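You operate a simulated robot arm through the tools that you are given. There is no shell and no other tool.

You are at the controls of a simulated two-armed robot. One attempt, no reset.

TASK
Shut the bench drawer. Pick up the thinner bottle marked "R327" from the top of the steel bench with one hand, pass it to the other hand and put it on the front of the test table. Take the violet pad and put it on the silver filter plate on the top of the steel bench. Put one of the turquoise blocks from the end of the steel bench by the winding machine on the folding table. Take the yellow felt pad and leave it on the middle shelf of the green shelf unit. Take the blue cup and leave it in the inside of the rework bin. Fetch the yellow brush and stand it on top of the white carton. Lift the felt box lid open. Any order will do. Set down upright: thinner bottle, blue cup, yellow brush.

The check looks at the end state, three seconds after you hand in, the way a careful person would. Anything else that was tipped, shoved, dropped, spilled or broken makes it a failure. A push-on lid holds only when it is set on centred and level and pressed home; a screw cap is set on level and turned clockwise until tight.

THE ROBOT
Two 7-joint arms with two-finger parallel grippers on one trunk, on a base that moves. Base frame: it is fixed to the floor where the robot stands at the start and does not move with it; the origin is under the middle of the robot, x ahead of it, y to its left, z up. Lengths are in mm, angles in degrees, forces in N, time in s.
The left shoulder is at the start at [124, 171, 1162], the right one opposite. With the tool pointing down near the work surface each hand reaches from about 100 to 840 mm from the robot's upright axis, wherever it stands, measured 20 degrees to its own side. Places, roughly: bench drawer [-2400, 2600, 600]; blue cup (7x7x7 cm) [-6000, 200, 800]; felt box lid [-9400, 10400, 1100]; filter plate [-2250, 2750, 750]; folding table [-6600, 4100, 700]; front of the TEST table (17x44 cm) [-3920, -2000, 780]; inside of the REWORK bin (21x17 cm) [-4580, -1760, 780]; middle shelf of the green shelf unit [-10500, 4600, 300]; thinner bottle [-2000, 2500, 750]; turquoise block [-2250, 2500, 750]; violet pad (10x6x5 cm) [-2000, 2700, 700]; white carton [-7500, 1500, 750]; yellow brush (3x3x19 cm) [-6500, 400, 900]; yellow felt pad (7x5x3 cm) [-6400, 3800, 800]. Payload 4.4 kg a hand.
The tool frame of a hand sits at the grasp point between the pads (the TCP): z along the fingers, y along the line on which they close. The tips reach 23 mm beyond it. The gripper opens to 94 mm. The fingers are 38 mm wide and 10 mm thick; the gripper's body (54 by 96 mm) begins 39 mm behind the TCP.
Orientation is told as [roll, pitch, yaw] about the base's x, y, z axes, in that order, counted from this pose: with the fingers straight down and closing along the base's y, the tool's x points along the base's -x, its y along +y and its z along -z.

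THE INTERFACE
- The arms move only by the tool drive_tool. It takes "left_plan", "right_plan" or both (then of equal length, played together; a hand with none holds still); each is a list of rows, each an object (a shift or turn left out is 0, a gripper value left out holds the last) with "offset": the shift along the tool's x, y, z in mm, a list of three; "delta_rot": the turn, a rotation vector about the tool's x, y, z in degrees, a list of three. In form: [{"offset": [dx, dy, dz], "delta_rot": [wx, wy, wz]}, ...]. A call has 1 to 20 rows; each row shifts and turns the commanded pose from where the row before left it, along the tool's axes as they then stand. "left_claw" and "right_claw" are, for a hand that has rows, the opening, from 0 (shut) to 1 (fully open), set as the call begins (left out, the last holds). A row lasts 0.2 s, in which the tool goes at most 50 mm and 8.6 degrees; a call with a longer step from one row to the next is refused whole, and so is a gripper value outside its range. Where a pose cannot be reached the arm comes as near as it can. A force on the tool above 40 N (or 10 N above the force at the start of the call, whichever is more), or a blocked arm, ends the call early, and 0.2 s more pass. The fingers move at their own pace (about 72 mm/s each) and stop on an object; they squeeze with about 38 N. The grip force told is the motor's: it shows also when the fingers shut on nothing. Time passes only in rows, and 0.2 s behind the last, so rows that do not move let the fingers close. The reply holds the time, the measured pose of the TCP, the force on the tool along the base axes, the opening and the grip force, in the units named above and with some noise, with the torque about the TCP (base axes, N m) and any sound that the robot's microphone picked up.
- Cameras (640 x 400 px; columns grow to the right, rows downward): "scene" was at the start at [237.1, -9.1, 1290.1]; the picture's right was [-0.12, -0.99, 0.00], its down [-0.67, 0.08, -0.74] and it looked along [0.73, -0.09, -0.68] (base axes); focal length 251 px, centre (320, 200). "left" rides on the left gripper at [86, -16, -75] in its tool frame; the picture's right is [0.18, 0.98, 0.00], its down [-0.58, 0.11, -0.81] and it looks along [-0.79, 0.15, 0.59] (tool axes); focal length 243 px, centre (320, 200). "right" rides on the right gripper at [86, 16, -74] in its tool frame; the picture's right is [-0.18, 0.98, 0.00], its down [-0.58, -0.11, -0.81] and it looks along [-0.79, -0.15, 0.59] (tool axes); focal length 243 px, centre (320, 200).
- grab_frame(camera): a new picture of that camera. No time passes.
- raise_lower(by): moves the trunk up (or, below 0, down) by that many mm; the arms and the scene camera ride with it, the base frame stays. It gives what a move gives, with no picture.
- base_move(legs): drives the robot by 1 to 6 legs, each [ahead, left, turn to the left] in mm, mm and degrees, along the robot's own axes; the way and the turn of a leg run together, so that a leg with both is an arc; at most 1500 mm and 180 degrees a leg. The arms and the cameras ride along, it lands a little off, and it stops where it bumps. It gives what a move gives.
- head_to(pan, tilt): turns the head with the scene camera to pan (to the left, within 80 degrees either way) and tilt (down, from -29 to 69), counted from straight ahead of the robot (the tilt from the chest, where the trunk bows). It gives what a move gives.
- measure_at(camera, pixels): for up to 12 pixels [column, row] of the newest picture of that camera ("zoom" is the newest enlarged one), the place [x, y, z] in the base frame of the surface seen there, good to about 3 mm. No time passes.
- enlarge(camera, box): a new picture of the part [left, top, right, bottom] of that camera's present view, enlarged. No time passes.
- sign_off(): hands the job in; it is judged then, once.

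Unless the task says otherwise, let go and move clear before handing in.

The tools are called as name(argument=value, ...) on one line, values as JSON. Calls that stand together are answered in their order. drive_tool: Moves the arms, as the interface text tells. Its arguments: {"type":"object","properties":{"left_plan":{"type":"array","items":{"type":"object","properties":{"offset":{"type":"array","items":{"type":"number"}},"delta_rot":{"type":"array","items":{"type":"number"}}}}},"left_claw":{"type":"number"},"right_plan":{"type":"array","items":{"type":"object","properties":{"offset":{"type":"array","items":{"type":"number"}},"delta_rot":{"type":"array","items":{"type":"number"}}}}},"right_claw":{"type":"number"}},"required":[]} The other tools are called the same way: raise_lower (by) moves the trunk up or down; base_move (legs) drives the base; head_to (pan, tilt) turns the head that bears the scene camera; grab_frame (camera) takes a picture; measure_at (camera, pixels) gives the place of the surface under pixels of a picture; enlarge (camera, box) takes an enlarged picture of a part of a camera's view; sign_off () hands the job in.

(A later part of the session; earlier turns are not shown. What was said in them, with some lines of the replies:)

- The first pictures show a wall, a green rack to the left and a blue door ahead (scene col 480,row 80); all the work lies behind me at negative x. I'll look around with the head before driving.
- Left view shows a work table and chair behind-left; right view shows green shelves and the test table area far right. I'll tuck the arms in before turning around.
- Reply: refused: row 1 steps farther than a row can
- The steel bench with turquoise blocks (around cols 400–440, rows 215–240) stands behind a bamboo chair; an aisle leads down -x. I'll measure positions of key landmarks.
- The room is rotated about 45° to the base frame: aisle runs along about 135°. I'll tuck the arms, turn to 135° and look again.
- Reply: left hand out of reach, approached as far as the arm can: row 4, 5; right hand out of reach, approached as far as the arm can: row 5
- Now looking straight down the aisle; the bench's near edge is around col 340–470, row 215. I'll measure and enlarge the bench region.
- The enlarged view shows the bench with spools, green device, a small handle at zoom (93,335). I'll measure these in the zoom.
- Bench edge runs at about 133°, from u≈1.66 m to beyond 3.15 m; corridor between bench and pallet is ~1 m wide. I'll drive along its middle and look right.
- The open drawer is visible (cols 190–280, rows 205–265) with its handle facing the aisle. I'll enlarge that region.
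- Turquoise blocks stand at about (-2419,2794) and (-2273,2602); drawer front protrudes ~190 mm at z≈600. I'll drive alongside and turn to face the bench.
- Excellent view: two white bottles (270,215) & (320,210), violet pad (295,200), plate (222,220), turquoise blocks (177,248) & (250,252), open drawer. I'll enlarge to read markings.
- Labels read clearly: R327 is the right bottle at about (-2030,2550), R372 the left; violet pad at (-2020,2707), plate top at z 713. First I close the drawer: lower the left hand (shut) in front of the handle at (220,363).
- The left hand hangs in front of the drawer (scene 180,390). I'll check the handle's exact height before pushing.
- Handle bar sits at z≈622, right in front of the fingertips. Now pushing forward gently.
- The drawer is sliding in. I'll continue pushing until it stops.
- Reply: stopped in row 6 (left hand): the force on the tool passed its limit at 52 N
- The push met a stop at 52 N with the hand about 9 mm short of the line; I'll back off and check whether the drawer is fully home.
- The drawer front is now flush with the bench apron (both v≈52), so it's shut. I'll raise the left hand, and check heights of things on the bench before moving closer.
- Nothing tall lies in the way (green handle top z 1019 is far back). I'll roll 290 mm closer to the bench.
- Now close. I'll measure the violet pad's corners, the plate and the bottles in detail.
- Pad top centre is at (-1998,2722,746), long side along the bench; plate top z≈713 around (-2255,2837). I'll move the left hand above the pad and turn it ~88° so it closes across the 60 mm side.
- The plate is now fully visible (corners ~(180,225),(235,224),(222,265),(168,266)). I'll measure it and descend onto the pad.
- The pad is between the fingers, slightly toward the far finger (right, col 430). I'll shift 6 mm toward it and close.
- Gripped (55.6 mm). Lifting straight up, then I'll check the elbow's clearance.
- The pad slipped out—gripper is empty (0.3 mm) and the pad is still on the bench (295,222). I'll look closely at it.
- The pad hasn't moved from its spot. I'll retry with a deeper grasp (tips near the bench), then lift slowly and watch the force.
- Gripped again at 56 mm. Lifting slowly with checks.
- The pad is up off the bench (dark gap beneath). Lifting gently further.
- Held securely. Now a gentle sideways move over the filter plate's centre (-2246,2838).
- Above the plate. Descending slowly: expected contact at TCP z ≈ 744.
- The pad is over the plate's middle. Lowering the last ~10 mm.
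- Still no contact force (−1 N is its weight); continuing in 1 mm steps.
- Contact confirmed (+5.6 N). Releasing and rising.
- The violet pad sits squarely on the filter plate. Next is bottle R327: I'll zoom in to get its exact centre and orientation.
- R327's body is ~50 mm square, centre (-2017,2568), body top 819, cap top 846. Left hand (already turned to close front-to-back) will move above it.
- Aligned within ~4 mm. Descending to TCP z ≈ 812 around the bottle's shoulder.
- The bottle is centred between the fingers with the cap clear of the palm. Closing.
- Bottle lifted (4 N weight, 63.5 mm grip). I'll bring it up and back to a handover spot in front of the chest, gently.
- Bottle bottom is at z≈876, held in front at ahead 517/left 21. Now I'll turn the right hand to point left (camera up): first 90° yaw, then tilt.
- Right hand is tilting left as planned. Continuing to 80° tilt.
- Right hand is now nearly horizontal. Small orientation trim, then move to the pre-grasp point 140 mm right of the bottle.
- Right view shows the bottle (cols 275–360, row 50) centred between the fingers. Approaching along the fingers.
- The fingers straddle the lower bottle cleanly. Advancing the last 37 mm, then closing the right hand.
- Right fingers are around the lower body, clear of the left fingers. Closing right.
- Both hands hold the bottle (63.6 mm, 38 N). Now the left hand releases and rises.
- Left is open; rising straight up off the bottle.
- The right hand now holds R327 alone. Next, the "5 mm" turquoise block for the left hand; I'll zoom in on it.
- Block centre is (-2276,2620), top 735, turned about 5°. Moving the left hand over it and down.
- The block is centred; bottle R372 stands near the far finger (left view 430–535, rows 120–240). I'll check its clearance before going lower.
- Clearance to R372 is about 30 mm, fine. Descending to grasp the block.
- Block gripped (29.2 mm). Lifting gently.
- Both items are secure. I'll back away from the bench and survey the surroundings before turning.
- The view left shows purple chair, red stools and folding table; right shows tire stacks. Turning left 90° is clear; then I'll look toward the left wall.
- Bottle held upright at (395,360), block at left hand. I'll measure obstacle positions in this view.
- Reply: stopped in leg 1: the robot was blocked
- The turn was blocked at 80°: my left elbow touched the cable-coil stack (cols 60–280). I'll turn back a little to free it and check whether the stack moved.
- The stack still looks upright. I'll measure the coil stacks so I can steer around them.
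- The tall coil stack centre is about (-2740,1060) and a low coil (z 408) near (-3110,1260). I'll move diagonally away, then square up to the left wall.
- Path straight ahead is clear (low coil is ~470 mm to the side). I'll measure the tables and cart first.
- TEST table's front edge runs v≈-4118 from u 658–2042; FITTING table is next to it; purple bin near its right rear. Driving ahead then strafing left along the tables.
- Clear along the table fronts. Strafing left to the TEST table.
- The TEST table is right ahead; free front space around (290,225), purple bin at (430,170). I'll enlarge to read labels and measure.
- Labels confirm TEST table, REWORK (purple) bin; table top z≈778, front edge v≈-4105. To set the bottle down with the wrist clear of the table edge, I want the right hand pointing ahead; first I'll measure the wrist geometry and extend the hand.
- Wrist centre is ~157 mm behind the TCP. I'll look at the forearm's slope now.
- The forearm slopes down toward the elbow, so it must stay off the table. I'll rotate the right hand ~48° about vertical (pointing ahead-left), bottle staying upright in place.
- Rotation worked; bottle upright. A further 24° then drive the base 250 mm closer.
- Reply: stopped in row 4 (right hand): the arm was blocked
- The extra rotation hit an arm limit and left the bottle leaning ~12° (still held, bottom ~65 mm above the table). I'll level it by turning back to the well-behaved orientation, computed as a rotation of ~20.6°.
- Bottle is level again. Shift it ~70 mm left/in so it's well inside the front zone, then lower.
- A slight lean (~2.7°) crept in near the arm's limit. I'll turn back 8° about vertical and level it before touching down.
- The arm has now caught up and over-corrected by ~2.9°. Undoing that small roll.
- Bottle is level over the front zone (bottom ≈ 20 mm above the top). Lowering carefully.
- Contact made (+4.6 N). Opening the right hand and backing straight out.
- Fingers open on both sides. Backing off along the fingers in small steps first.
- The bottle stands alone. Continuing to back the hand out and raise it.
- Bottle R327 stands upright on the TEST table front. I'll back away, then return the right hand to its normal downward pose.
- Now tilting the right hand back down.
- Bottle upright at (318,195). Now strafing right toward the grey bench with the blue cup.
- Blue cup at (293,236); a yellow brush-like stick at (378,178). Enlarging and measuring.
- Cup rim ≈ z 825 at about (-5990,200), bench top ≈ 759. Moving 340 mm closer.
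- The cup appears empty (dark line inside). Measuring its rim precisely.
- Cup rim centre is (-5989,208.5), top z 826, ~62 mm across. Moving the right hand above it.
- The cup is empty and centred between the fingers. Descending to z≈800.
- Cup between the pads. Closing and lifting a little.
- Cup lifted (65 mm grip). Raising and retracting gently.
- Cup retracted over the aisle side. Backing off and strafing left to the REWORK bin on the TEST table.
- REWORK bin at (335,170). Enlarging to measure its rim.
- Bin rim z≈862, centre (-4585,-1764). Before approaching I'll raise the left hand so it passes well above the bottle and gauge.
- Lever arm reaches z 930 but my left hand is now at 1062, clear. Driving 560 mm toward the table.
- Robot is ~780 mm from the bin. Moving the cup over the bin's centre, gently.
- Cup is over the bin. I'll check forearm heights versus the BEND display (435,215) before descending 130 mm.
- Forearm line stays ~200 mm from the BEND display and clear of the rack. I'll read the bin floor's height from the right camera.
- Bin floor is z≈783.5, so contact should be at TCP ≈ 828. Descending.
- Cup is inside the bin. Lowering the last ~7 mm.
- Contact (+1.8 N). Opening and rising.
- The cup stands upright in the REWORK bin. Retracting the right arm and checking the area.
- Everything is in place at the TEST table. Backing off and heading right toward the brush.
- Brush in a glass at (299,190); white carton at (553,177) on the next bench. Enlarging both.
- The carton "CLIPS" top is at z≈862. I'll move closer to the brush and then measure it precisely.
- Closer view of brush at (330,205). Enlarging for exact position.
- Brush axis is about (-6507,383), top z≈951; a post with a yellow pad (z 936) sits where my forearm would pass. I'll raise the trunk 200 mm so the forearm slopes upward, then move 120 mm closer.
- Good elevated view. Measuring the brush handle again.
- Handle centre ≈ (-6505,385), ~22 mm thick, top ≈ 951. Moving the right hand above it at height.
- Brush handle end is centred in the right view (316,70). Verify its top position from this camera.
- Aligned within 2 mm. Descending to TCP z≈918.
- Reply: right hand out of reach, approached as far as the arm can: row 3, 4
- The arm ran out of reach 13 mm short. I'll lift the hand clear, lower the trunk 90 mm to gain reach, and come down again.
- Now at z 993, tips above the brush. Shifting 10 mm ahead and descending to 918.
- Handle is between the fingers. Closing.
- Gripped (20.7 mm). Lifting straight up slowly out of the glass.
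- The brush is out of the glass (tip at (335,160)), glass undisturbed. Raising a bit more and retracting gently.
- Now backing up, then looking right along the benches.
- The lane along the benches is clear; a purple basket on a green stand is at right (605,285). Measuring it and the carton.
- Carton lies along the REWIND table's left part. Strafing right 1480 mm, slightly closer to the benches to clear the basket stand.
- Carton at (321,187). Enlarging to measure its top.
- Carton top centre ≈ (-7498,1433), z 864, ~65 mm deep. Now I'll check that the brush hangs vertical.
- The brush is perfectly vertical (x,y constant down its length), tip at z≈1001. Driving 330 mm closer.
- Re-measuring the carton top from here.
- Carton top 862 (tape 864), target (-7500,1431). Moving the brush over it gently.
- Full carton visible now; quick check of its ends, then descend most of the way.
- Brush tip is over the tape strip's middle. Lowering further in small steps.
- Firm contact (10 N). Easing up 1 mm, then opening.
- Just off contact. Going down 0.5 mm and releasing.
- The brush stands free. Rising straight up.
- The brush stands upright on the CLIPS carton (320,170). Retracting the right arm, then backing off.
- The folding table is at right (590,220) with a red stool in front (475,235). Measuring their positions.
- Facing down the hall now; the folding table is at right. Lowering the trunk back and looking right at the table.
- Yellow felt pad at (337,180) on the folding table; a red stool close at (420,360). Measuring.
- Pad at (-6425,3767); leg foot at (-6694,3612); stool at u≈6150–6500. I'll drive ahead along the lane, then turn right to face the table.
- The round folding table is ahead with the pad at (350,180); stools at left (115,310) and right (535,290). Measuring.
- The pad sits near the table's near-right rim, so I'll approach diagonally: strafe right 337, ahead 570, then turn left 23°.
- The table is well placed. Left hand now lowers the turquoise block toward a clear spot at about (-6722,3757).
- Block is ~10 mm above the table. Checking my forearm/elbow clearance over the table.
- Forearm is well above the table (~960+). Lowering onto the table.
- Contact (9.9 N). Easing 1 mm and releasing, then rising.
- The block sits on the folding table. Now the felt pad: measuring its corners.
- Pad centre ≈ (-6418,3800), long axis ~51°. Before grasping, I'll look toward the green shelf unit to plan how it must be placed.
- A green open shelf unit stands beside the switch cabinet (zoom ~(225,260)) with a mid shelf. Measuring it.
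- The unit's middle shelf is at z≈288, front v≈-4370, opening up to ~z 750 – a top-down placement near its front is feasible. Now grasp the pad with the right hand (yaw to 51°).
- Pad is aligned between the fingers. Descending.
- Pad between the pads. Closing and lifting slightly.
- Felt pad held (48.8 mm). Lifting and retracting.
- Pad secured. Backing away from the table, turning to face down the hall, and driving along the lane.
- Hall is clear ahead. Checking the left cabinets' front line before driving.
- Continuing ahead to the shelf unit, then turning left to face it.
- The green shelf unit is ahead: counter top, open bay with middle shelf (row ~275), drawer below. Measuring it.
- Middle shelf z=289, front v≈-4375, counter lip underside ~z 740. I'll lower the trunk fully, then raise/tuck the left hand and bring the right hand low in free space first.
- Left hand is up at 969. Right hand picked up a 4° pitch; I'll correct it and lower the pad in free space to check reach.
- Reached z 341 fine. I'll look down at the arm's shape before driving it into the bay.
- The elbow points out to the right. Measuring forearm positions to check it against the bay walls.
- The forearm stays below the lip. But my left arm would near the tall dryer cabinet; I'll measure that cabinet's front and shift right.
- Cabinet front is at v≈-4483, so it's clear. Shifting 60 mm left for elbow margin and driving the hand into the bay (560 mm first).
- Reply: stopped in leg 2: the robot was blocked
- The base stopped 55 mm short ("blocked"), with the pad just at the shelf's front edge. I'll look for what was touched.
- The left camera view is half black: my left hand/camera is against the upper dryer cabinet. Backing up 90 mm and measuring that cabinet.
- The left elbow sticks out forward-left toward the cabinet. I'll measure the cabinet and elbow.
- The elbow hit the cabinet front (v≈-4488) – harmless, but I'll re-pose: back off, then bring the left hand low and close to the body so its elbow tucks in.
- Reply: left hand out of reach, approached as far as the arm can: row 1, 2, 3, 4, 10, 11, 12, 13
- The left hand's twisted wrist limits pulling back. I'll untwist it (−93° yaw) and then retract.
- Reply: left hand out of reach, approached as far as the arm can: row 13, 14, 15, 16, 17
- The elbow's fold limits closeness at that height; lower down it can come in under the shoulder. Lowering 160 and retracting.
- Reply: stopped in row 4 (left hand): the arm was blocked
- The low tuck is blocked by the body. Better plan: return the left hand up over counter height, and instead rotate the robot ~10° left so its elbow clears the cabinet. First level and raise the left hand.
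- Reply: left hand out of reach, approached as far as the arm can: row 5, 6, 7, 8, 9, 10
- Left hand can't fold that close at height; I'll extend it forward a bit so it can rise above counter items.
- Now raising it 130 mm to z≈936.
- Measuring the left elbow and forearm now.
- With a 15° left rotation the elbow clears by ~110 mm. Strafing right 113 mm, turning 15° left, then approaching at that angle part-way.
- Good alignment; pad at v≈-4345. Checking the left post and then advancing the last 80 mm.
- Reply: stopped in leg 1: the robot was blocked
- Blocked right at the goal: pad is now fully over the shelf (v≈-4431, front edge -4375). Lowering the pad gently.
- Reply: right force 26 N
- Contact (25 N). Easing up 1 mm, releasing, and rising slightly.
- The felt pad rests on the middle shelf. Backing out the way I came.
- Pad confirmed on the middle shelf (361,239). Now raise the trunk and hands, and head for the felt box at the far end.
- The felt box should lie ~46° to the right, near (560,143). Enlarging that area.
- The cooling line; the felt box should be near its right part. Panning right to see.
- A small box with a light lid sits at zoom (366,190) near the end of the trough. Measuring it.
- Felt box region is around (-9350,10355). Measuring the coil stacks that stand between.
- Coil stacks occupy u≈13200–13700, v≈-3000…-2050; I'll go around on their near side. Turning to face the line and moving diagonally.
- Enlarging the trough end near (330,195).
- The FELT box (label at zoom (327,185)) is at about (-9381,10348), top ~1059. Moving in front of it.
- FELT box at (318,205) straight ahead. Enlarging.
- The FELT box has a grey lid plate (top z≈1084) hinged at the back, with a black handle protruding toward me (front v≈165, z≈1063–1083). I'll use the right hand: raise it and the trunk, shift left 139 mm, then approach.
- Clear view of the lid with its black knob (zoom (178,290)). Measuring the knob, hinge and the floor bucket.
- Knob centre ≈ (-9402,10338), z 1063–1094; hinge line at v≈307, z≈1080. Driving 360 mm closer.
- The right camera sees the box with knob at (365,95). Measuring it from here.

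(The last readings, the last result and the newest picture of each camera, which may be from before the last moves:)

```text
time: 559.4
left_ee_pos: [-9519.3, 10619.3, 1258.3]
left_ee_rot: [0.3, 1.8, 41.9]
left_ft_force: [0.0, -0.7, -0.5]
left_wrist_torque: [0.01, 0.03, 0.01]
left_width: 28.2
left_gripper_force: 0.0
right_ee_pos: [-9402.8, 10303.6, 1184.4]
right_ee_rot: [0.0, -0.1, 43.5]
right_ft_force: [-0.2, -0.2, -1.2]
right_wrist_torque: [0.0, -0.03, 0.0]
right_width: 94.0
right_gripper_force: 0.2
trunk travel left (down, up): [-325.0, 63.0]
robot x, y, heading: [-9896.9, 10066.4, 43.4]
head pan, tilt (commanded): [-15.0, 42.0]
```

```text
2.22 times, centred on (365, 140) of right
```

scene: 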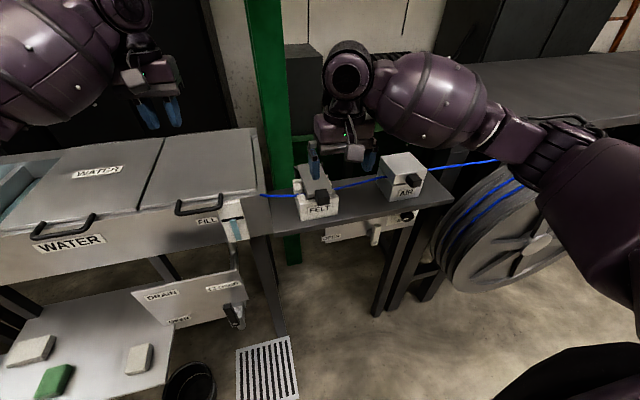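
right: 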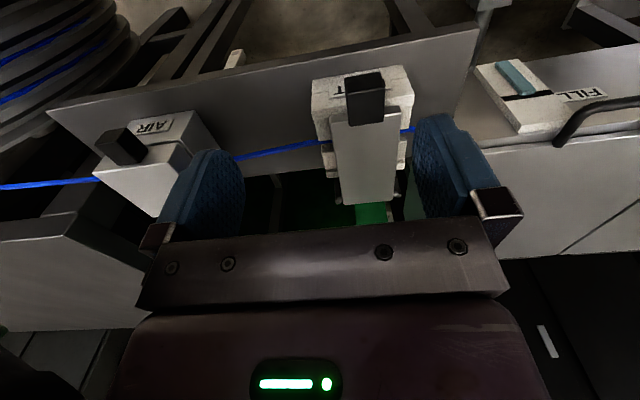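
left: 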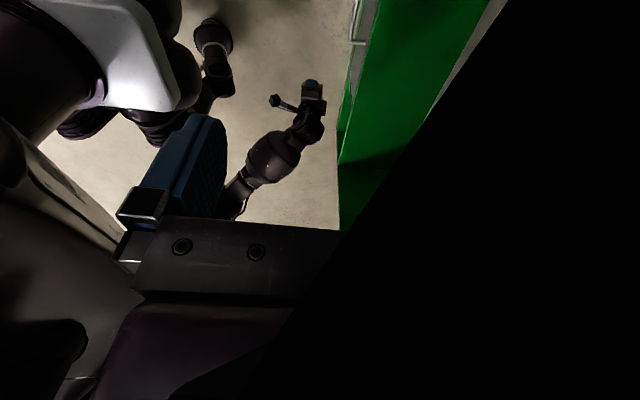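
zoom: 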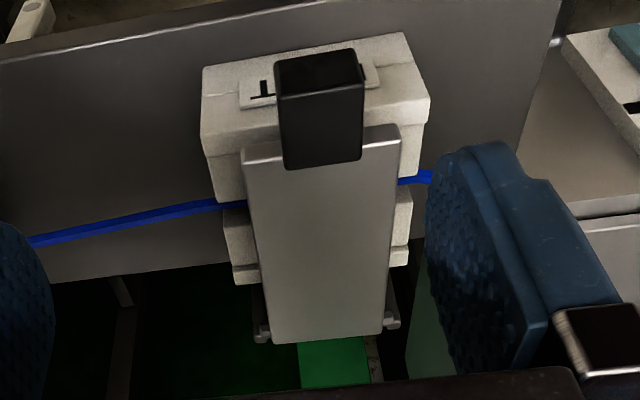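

Knob top centre (-9405,10343), z 1096; hinge mid (-9313,10430), z≈1083, radius ≈127 mm. Aligning above the knob with a narrower opening.

drive_tool(right_plan=[{"offset": [-12.5, 15, 0]}, {"offset": [-12.5, 15, 0]}, {"offset": [0, 0, 30]}, {"offset": [0, 0, 25]}, {"offset": [0, 0, 0]}], right_claw=0.65)

grab_frame(camera="right")

grab_frame(camera="scene")

```text
time: 560.6
left_ee_pos: [-9519.5, 10618.5, 1257.7]
left_ee_rot: [0.3, 1.8, 41.9]
left_ft_force: [-0.1, -0.3, 0.2]
left_wrist_torque: [0.01, -0.02, 0.0]
left_width: 28.1
left_gripper_force: 0.2
right_ee_pos: [-9405.9, 10344.0, 1129.0]
right_ee_rot: [-0.1, 0.0, 43.5]
right_ft_force: [-0.1, 0.1, -0.5]
right_wrist_torque: [0.02, -0.04, -0.02]
right_width: 61.1
right_gripper_force: 0.1
trunk travel left (down, up): [-325.0, 63.0]
robot x, y, heading: [-9893.1, 10068.1, 43.6]
head pan, tilt (commanded): [-15.0, 42.0]
```

```text
taken
```

right: 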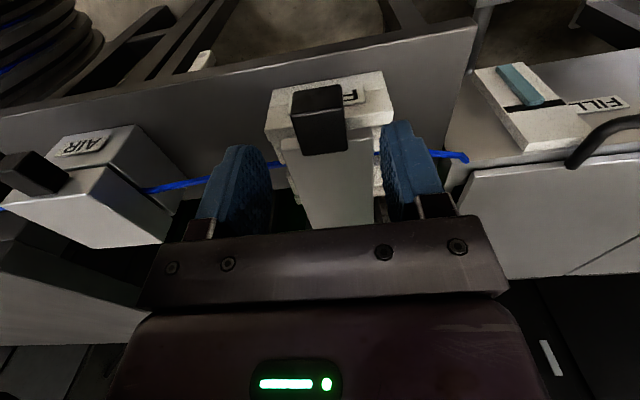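

```text
taken
```

scene: 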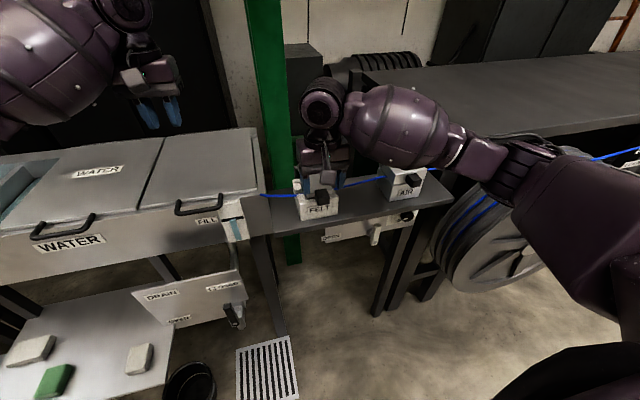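

Aligned. Descending to z≈1078 around the knob.

drive_tool(right_plan=[{"offset": [0, 0, 20]}, {"offset": [0, 0, 18]}, {"offset": [0, 0, 9]}, {"offset": [0, 0, 4]}, {"offset": [0, 0, 0]}])

grab_frame(camera="right")

enlarge(camera="scene", box=[260, 120, 400, 240])

```text
time: 561.8
left_ee_pos: [-9518.8, 10619.9, 1257.7]
left_ee_rot: [0.3, 1.8, 41.9]
left_ft_force: [-0.3, -0.1, -0.2]
left_wrist_torque: [-0.03, 0.05, 0.01]
left_width: 28.0
left_gripper_force: 0.0
right_ee_pos: [-9404.1, 10343.5, 1079.4]
right_ee_rot: [0.1, -0.1, 43.3]
right_ft_force: [-0.9, -0.4, 0.4]
right_wrist_torque: [0.03, -0.01, 0.01]
right_width: 61.3
right_gripper_force: 0.0
trunk travel left (down, up): [-325.0, 63.0]
robot x, y, heading: [-9893.3, 10067.8, 43.4]
head pan, tilt (commanded): [-15.0, 42.0]
```

```text
taken
```

right: 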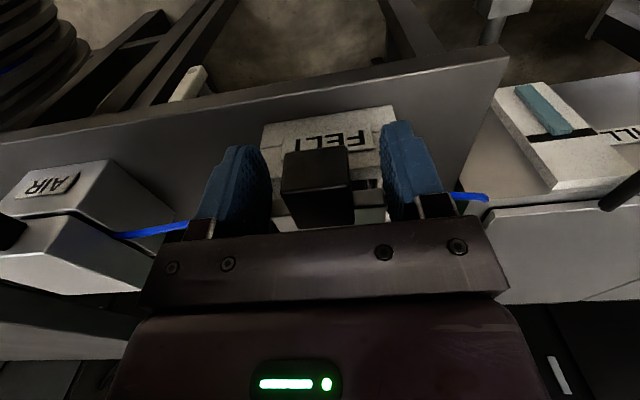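

```text
3.33 times, centred on (330, 180) of scene
```

zoom: 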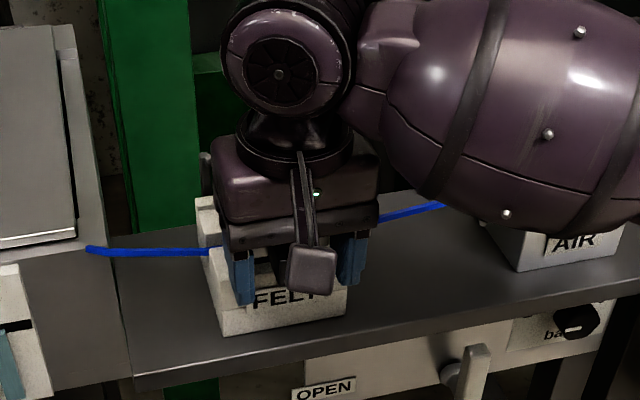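

Knob is between the fingers. Closing.

drive_tool(right_plan=[{"offset": [0, 0, 0]}, {"offset": [0, 0, 0]}, {"offset": [0, 0, 0]}, {"offset": [0, 0, 0]}], right_claw=0)

```text
time: 562.8
left_ee_pos: [-9520.3, 10620.4, 1258.1]
left_ee_rot: [0.3, 1.9, 41.9]
left_ft_force: [0.6, 0.5, 0.4]
left_wrist_torque: [0.02, 0.01, 0.02]
left_width: 28.2
left_gripper_force: 0.1
right_ee_pos: [-9405.0, 10345.0, 1077.8]
right_ee_rot: [0.1, 0.0, 43.3]
right_ft_force: [-3.6, 1.7, -2.8]
right_wrist_torque: [0.05, 0.41, 0.05]
right_width: 59.9
right_gripper_force: 45.2
trunk travel left (down, up): [-325.0, 63.0]
robot x, y, heading: [-9894.6, 10067.4, 43.3]
head pan, tilt (commanded): [-15.0, 42.0]
```

The fingers stopped at 59.9 mm – they grip the lid plate's own sides at its front edge, with the knob between. That works well. Lifting along an arc about the hinge, first to 40°.

drive_tool(right_plan=[{"offset": [-0.4, 0, -10]}, {"offset": [-1.3, 0, -10]}, {"offset": [-2.2, 0, -9.8]}, {"offset": [-3, 0, -9.5]}, {"offset": [-3.8, 0, -9.2]}, {"offset": [-4.6, 0, -8.9]}, {"offset": [-5.4, 0, -8.4]}, {"offset": [-6.1, 0, -8]}, {"offset": [0, 0, 0]}])

grab_frame(camera="right")

enlarge(camera="scene", box=[260, 100, 400, 230])

```text
time: 564.8
left_ee_pos: [-9519.4, 10620.3, 1258.4]
left_ee_rot: [0.3, 1.7, 41.9]
left_ft_force: [0.3, -1.0, -0.3]
left_wrist_torque: [-0.01, 0.01, -0.01]
left_width: 28.3
left_gripper_force: 0.0
right_ee_pos: [-9386.2, 10362.0, 1151.7]
right_ee_rot: [0.0, -0.1, 43.4]
right_ft_force: [-9.2, -2.9, -6.9]
right_wrist_torque: [-0.8, 0.93, -0.45]
right_width: 59.9
right_gripper_force: 45.0
trunk travel left (down, up): [-325.0, 63.0]
robot x, y, heading: [-9892.8, 10065.0, 43.3]
head pan, tilt (commanded): [-15.0, 42.0]
```

```text
taken
```

right: 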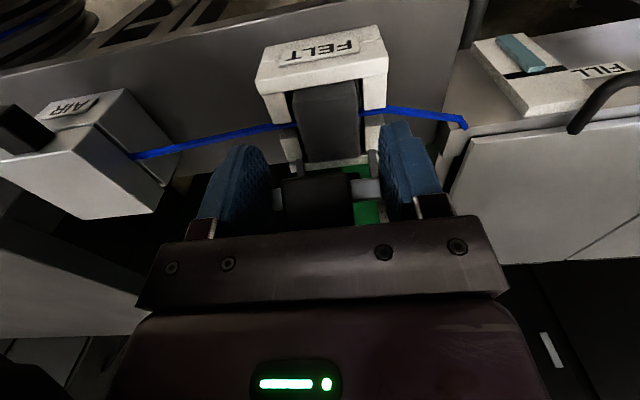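

```text
3.08 times, centred on (330, 165) of scene
```

zoom: 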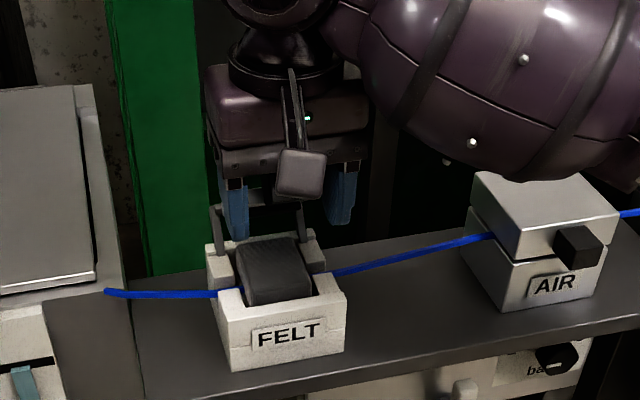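

Lid is up ~40°, the felt visible beneath. Continuing the arc to 80°.

drive_tool(right_plan=[{"offset": [-6.8, 0, -7.4]}, {"offset": [-7.4, 0, -6.8]}, {"offset": [-8, 0, -6.1]}, {"offset": [-8.5, 0, -5.4]}, {"offset": [-8.9, 0, -4.6]}, {"offset": [-9.3, 0, -3.8]}, {"offset": [-9.6, 0, -3]}, {"offset": [-9.8, 0, -2.2]}, {"offset": [0, 0, 0]}])

grab_frame(camera="right")

enlarge(camera="scene", box=[260, 80, 400, 220])

```text
time: 566.8
left_ee_pos: [-9520.2, 10620.7, 1259.1]
left_ee_rot: [0.3, 1.8, 41.9]
left_ft_force: [0.3, 0.8, 0.2]
left_wrist_torque: [0.0, 0.04, -0.02]
left_width: 28.4
left_gripper_force: 0.0
right_ee_pos: [-9335.9, 10408.4, 1191.1]
right_ee_rot: [0.1, -0.2, 43.5]
right_ft_force: [-8.5, -6.6, 1.2]
right_wrist_torque: [-1.09, 0.58, -0.57]
right_width: 59.6
right_gripper_force: 44.7
trunk travel left (down, up): [-325.0, 63.0]
robot x, y, heading: [-9893.5, 10070.5, 43.3]
head pan, tilt (commanded): [-15.0, 42.0]
```

```text
taken
```

right: 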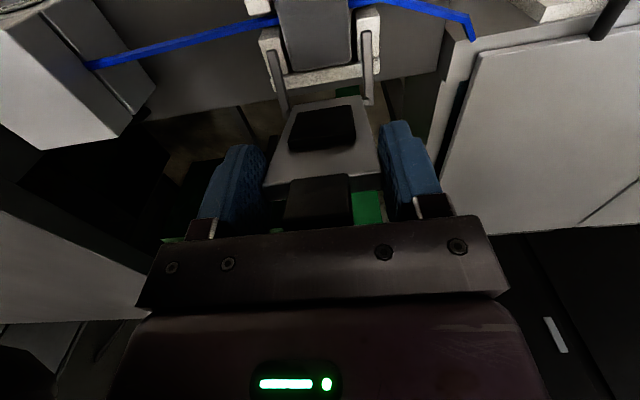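

```text
2.86 times, centred on (330, 150) of scene
```

zoom: 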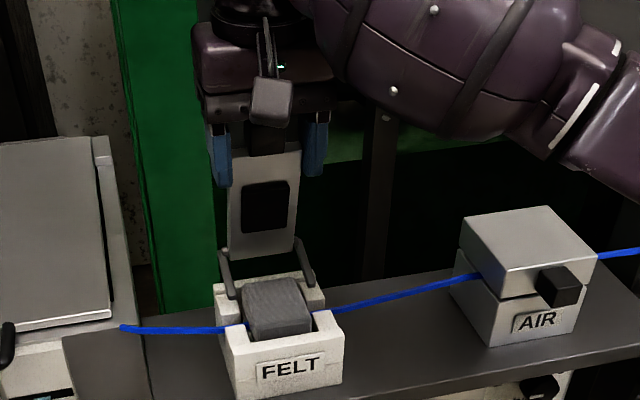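

The lid is nearly vertical now. Continuing past vertical to ~110°, watching force.

drive_tool(right_plan=[{"offset": [-9.9, 0, -1.3]}, {"offset": [-10, 0, -0.4]}, {"offset": [-10, 0, 0.4]}, {"offset": [-9.9, 0, 1.3]}, {"offset": [0, 0, 0]}])

grab_frame(camera="right")

enlarge(camera="scene", box=[260, 80, 400, 220])

```text
time: 568.0
left_ee_pos: [-9519.4, 10617.8, 1258.9]
left_ee_rot: [0.2, 1.8, 42.0]
left_ft_force: [0.5, -0.5, 0.0]
left_wrist_torque: [0.01, 0.02, -0.01]
left_width: 28.5
left_gripper_force: 0.1
right_ee_pos: [-9306.5, 10436.2, 1191.9]
right_ee_rot: [0.1, -0.1, 43.3]
right_ft_force: [-0.1, -10.7, 9.9]
right_wrist_torque: [-0.74, 0.88, -0.32]
right_width: 59.8
right_gripper_force: 45.2
trunk travel left (down, up): [-325.0, 63.0]
robot x, y, heading: [-9895.0, 10069.6, 43.2]
head pan, tilt (commanded): [-15.0, 42.0]
```

```text
taken
```

right: 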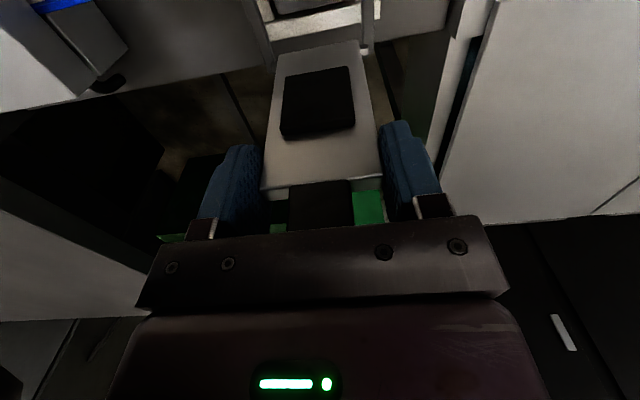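

```text
2.86 times, centred on (330, 150) of scene
```

zoom: 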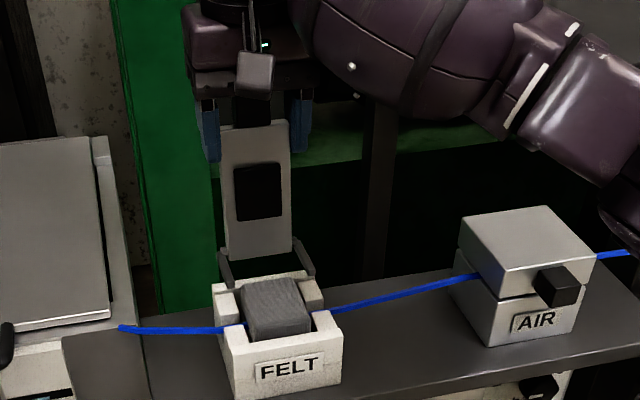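

Measuring the lid plate's tilt now.

measure_at(camera="zoom", pixels=[[240, 240], [280, 240], [240, 140], [280, 140], [258, 225], [258, 150], [280, 190]])

```text
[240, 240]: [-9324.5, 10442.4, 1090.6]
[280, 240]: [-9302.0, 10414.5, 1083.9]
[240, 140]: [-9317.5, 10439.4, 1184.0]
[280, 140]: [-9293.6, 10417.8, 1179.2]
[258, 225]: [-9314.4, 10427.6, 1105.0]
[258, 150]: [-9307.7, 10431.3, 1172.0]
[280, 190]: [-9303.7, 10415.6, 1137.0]
```

The lid is ~6° past vertical. Going a bit further to be sure it rests open, watching the force.

drive_tool(right_plan=[{"offset": [-9.8, 0, 1.8]}, {"offset": [-9.6, 0, 2.6]}, {"offset": [0, 0, 0]}])

enlarge(camera="scene", box=[260, 80, 400, 220])

measure_at(camera="zoom", pixels=[[258, 225], [258, 150], [245, 235], [245, 145], [275, 235], [275, 145]])

```text
time: 568.8
left_ee_pos: [-9521.2, 10617.0, 1259.9]
left_ee_rot: [0.3, 1.7, 41.9]
left_ft_force: [0.5, 0.2, -0.3]
left_wrist_torque: [-0.06, -0.02, 0.0]
left_width: 28.3
left_gripper_force: 0.0
right_ee_pos: [-9295.9, 10446.5, 1189.1]
right_ee_rot: [0.0, -0.2, 43.5]
right_ft_force: [-15.9, -23.9, 3.8]
right_wrist_torque: [0.23, 0.59, -0.57]
right_width: 60.2
right_gripper_force: 44.9
trunk travel left (down, up): [-325.0, 63.0]
robot x, y, heading: [-9893.7, 10067.4, 43.2]
head pan, tilt (commanded): [-15.0, 42.0]
```

```text
2.86 times, centred on (330, 150) of scene
```

zoom: 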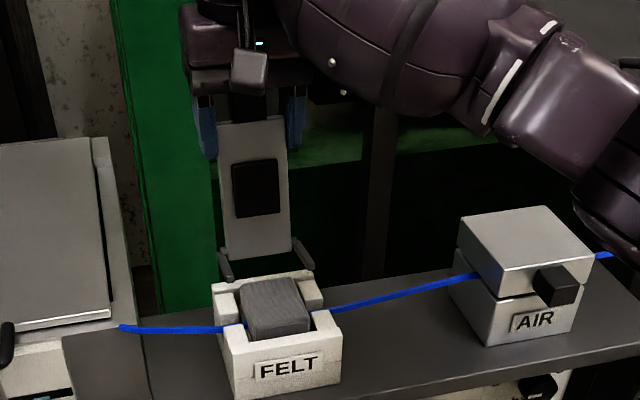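

```text
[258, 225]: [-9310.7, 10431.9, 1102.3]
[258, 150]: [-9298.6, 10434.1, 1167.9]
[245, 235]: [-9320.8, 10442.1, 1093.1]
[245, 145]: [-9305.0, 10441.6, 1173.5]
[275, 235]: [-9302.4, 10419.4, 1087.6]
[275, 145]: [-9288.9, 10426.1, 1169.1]
```

Force rose to ~29 N resisting: the lid has reached its stop about 10° past vertical. Easing 4 mm, then opening the fingers.

drive_tool(right_plan=[{"offset": [4, 0, 0]}, {"offset": [2, 0, 0]}, {"offset": [0, 0, 0]}])

drive_tool(right_plan=[{"offset": [0, 0, 0]}, {"offset": [0, 0, 0]}, {"offset": [0, 0, 0]}], right_claw=1)

enlarge(camera="scene", box=[260, 80, 400, 220])

measure_at(camera="zoom", pixels=[[258, 225], [258, 150], [245, 235], [245, 145], [275, 235], [275, 145]])

grab_frame(camera="right")

```text
time: 569.6
left_ee_pos: [-9518.2, 10619.3, 1258.8]
left_ee_rot: [0.3, 1.9, 41.9]
left_ft_force: [0.3, -0.3, 0.3]
left_wrist_torque: [-0.02, 0.0, -0.02]
left_width: 28.4
left_gripper_force: 0.1
right_ee_pos: [-9295.3, 10445.1, 1188.3]
right_ee_rot: [-0.1, -0.3, 43.1]
right_ft_force: [14.4, 6.1, 14.0]
right_wrist_torque: [0.86, -0.79, -0.37]
right_width: 59.8
right_gripper_force: 45.0
trunk travel left (down, up): [-325.0, 63.0]
robot x, y, heading: [-9890.9, 10066.6, 43.6]
head pan, tilt (commanded): [-15.0, 42.0]
```

```text
time: 570.4
left_ee_pos: [-9519.8, 10619.7, 1258.7]
left_ee_rot: [0.2, 1.9, 41.9]
left_ft_force: [0.2, -0.4, 0.5]
left_wrist_torque: [0.02, 0.02, 0.0]
left_width: 28.4
left_gripper_force: 0.0
right_ee_pos: [-9296.6, 10445.1, 1186.3]
right_ee_rot: [0.1, -0.1, 43.4]
right_ft_force: [0.6, 0.3, 0.1]
right_wrist_torque: [-0.04, 0.04, 0.0]
right_width: 94.2
right_gripper_force: 0.0
trunk travel left (down, up): [-325.0, 63.0]
robot x, y, heading: [-9894.4, 10065.5, 43.5]
head pan, tilt (commanded): [-15.0, 42.0]
```

```text
2.86 times, centred on (330, 150) of scene
```

zoom: 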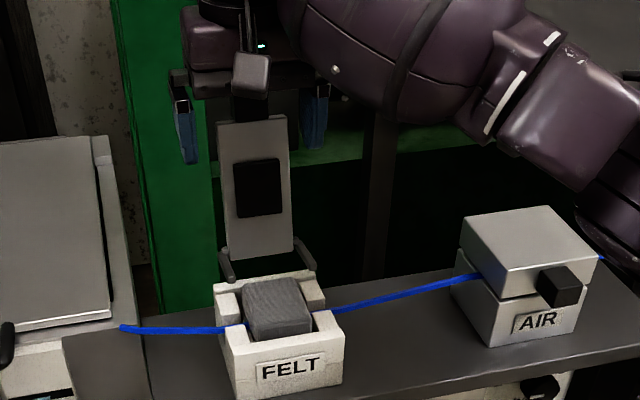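

```text
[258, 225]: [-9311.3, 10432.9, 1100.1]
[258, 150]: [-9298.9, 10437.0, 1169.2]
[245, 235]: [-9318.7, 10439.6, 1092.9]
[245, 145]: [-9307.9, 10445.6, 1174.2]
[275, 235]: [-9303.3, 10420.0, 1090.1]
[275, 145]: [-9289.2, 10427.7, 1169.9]
```

```text
taken
```

right: 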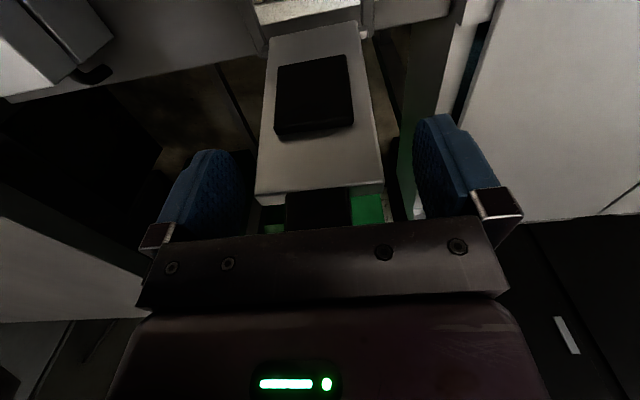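

The lid stays open. Raising the right hand straight up, then withdrawing.

drive_tool(right_plan=[{"offset": [0, 0, -8]}, {"offset": [0, 0, -15]}, {"offset": [0, 0, -25]}, {"offset": [0, 0, -30]}, {"offset": [0, 0, -30]}])

grab_frame(camera="scene")

grab_frame(camera="right")

```text
time: 571.6
left_ee_pos: [-9520.7, 10619.5, 1258.8]
left_ee_rot: [0.2, 1.8, 41.9]
left_ft_force: [-0.5, 0.2, 0.8]
left_wrist_torque: [-0.01, -0.01, 0.03]
left_width: 28.3
left_gripper_force: 0.0
right_ee_pos: [-9297.9, 10444.3, 1293.9]
right_ee_rot: [-0.2, -0.1, 43.4]
right_ft_force: [-0.5, 0.5, 0.3]
right_wrist_torque: [0.0, -0.05, 0.02]
right_width: 93.8
right_gripper_force: 0.1
trunk travel left (down, up): [-325.0, 63.0]
robot x, y, heading: [-9892.6, 10068.9, 43.5]
head pan, tilt (commanded): [-15.0, 42.0]
```

```text
taken
```

scene: 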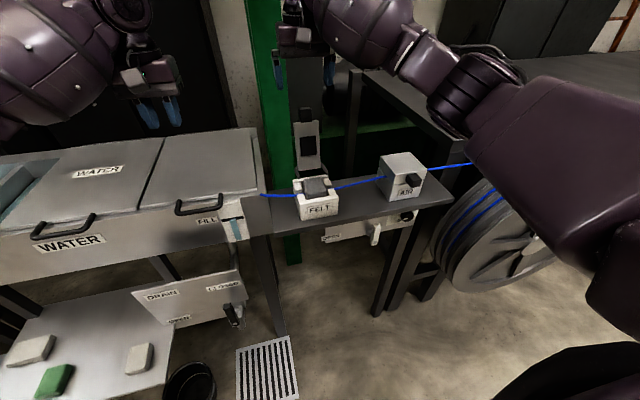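

```text
taken
```

right: 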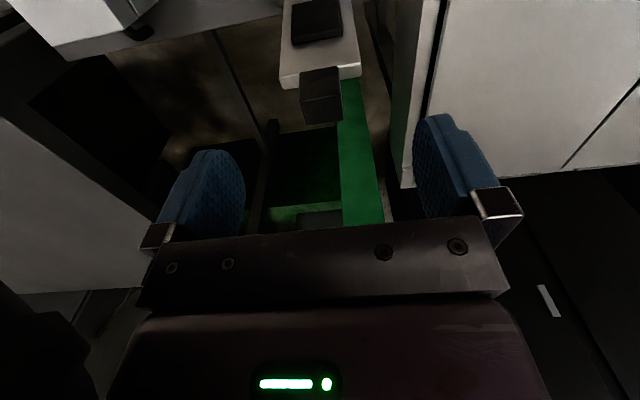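

The FELT box lid stands open on its own. Withdrawing the hand and base clear.

drive_tool(right_plan=[{"offset": [30, 0, -5]}, {"offset": [40, 0, 0]}, {"offset": [40, 0, 0]}, {"offset": [40, 0, 0]}, {"offset": [20, 0, 0]}])

base_move(legs=[[-450, 0, 0]])

head_to(pan=-8, tilt=30)

grab_frame(camera="scene")

enlarge(camera="scene", box=[270, 120, 400, 230])

```text
time: 572.8
left_ee_pos: [-9520.1, 10619.0, 1259.1]
left_ee_rot: [0.3, 1.8, 41.8]
left_ft_force: [-0.2, -0.1, -0.7]
left_wrist_torque: [-0.02, -0.01, 0.04]
left_width: 28.4
left_gripper_force: 0.1
right_ee_pos: [-9423.0, 10327.5, 1297.5]
right_ee_rot: [0.0, 0.0, 43.3]
right_ft_force: [0.2, 1.0, 0.6]
right_wrist_torque: [0.02, -0.01, 0.01]
right_width: 94.0
right_gripper_force: 0.0
trunk travel left (down, up): [-325.0, 63.0]
robot x, y, heading: [-9895.4, 10068.4, 43.4]
head pan, tilt (commanded): [-15.0, 42.0]
```

```text
time: 575.6
left_ee_pos: [-9851.9, 10304.4, 1258.9]
left_ee_rot: [0.3, 1.8, 41.9]
left_ft_force: [-0.1, -0.4, 0.2]
left_wrist_torque: [0.0, -0.01, 0.04]
left_width: 28.5
left_gripper_force: 0.0
right_ee_pos: [-9755.7, 10012.5, 1298.4]
right_ee_rot: [0.0, -0.1, 43.3]
right_ft_force: [0.3, 0.3, -0.1]
right_wrist_torque: [0.01, -0.03, 0.01]
right_width: 93.9
right_gripper_force: 0.1
trunk travel left (down, up): [-325.0, 63.0]
robot x, y, heading: [-10226.9, 9753.0, 43.5]
head pan, tilt (commanded): [-15.0, 42.0]
```

```text
time: 576.3
left_ee_pos: [-9851.5, 10305.3, 1257.9]
left_ee_rot: [0.2, 1.9, 41.9]
left_ft_force: [-0.4, -0.1, -0.4]
left_wrist_torque: [-0.03, 0.02, 0.01]
left_width: 28.1
left_gripper_force: 0.1
right_ee_pos: [-9755.6, 10011.6, 1297.4]
right_ee_rot: [0.1, -0.1, 43.3]
right_ft_force: [0.6, 0.3, -0.9]
right_wrist_torque: [0.03, 0.01, 0.02]
right_width: 94.0
right_gripper_force: 0.1
trunk travel left (down, up): [-325.0, 63.0]
robot x, y, heading: [-10227.9, 9751.8, 43.3]
head pan, tilt (commanded): [-8.0, 30.0]
```

```text
taken
```

scene: 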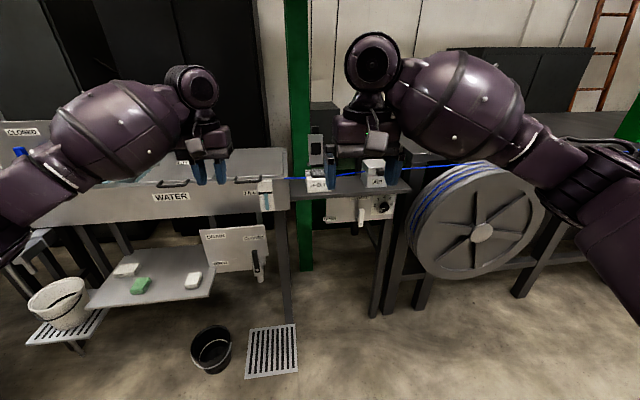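

```text
3.64 times, centred on (335, 175) of scene
```

zoom: 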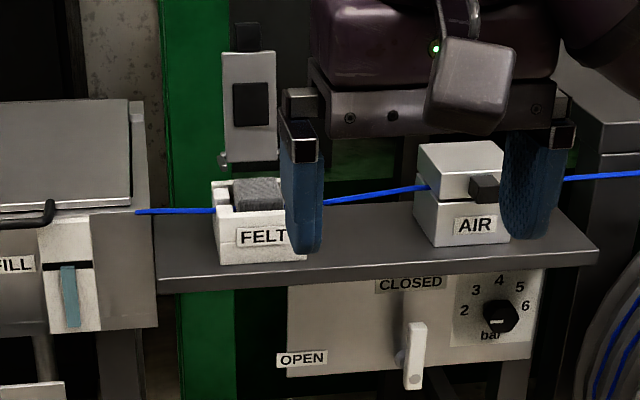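

The lid stays open. As a last check I'll look back down the hall toward the brush/carton and folding table from here.

head_to(pan=-80, tilt=5)

grab_frame(camera="scene")

enlarge(camera="scene", box=[440, 160, 560, 235])

```text
time: 577.8
left_ee_pos: [-9851.4, 10304.9, 1258.7]
left_ee_rot: [0.4, 1.9, 41.9]
left_ft_force: [0.3, 0.7, -0.2]
left_wrist_torque: [0.0, 0.0, 0.0]
left_width: 28.1
left_gripper_force: 0.1
right_ee_pos: [-9754.9, 10012.8, 1298.0]
right_ee_rot: [0.0, -0.1, 43.3]
right_ft_force: [-0.1, -0.1, -0.4]
right_wrist_torque: [0.0, 0.02, 0.01]
right_width: 94.1
right_gripper_force: 0.0
trunk travel left (down, up): [-325.0, 63.0]
robot x, y, heading: [-10224.6, 9754.2, 43.4]
head pan, tilt (commanded): [-80.0, 5.0]
```

```text
taken
```

scene: 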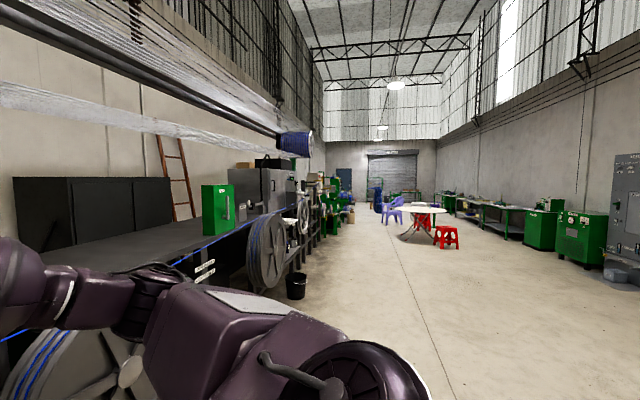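

```text
5.33 times, centred on (500, 198) of scene
```

zoom: 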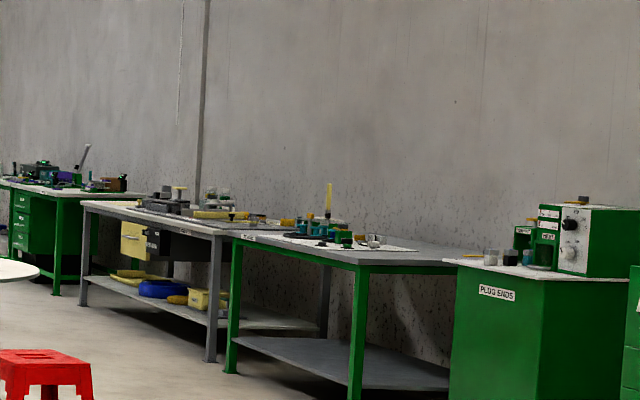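

The brush still stands (yellow stick at zoom (328,200)). Checking the folding table and the stacks in the distance.

enlarge(camera="scene", box=[360, 170, 470, 250])

enlarge(camera="scene", box=[430, 175, 490, 220])

```text
5.00 times, centred on (415, 210) of scene
```

zoom: 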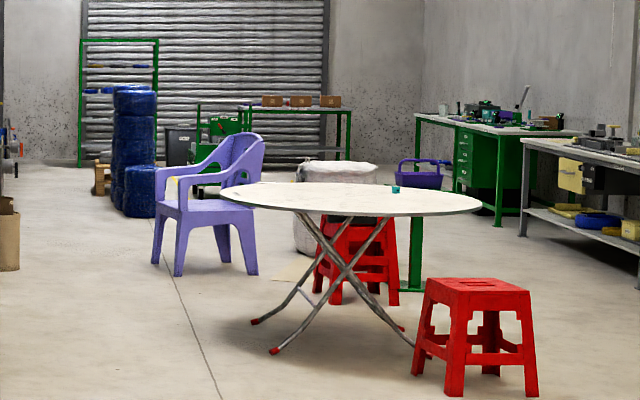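

```text
8.89 times, centred on (460, 198) of scene
```

zoom: 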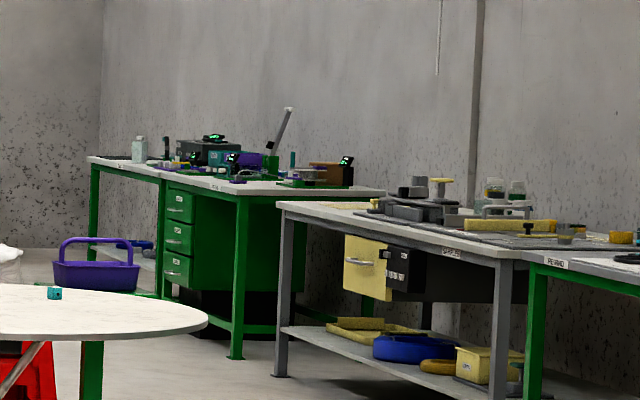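

From here I can see the bottle upright on the TEST table, the block on the folding table, the brush standing on the carton, the cable-coil stacks upright, and the felt box lid open. Both hands are empty and clear, so I'm handing in.

sign_off()

```text
The job is handed in.
```

I did all eight parts of the job and handed it in; the result of the check hasn't come back.

| Part | How I left it | Last seen |
|---|---|---|
| Bench drawer | Shut, with its front flush with the bench edge | Right after closing it |
| Thinner bottle R327 | Picked up with the left hand, passed to the right, set upright on the front of the test table | From across the hall, just before handing in |
| Violet pad | On the silver filter plate | Right after placing it |
| Turquoise block (marked 5 mm) | On the folding table | From across the hall, just before handing in |
| Yellow felt pad | Flat on the middle shelf of the green shelf unit, near the front | Right after placing it |
| Blue cup | Upright inside the rework bin | Right after placing it |
| Yellow brush | Standing on the white carton | From across the hall, just before handing in |
| Felt box lid | Open about 10 degrees past vertical, resting on its stop | Just before handing in |

Some contacts along the way could count against the result:
- **Cable coils:** while turning near the steel bench, my left arm touched the tall stack of blue cable coils. It was still upright when I last looked, but I couldn't confirm it hadn't shifted.
- **Dryer cabinet:** my left elbow appears to have hit the front of the dryer cabinet at the green shelf unit.
- **Base bump:** the base was blocked once more there. I didn't find out what it met. The bin and mat on the floor still looked in place.
- **Violet pad:** it slipped from the grip on the first lift but stayed where it was, and the second lift held.
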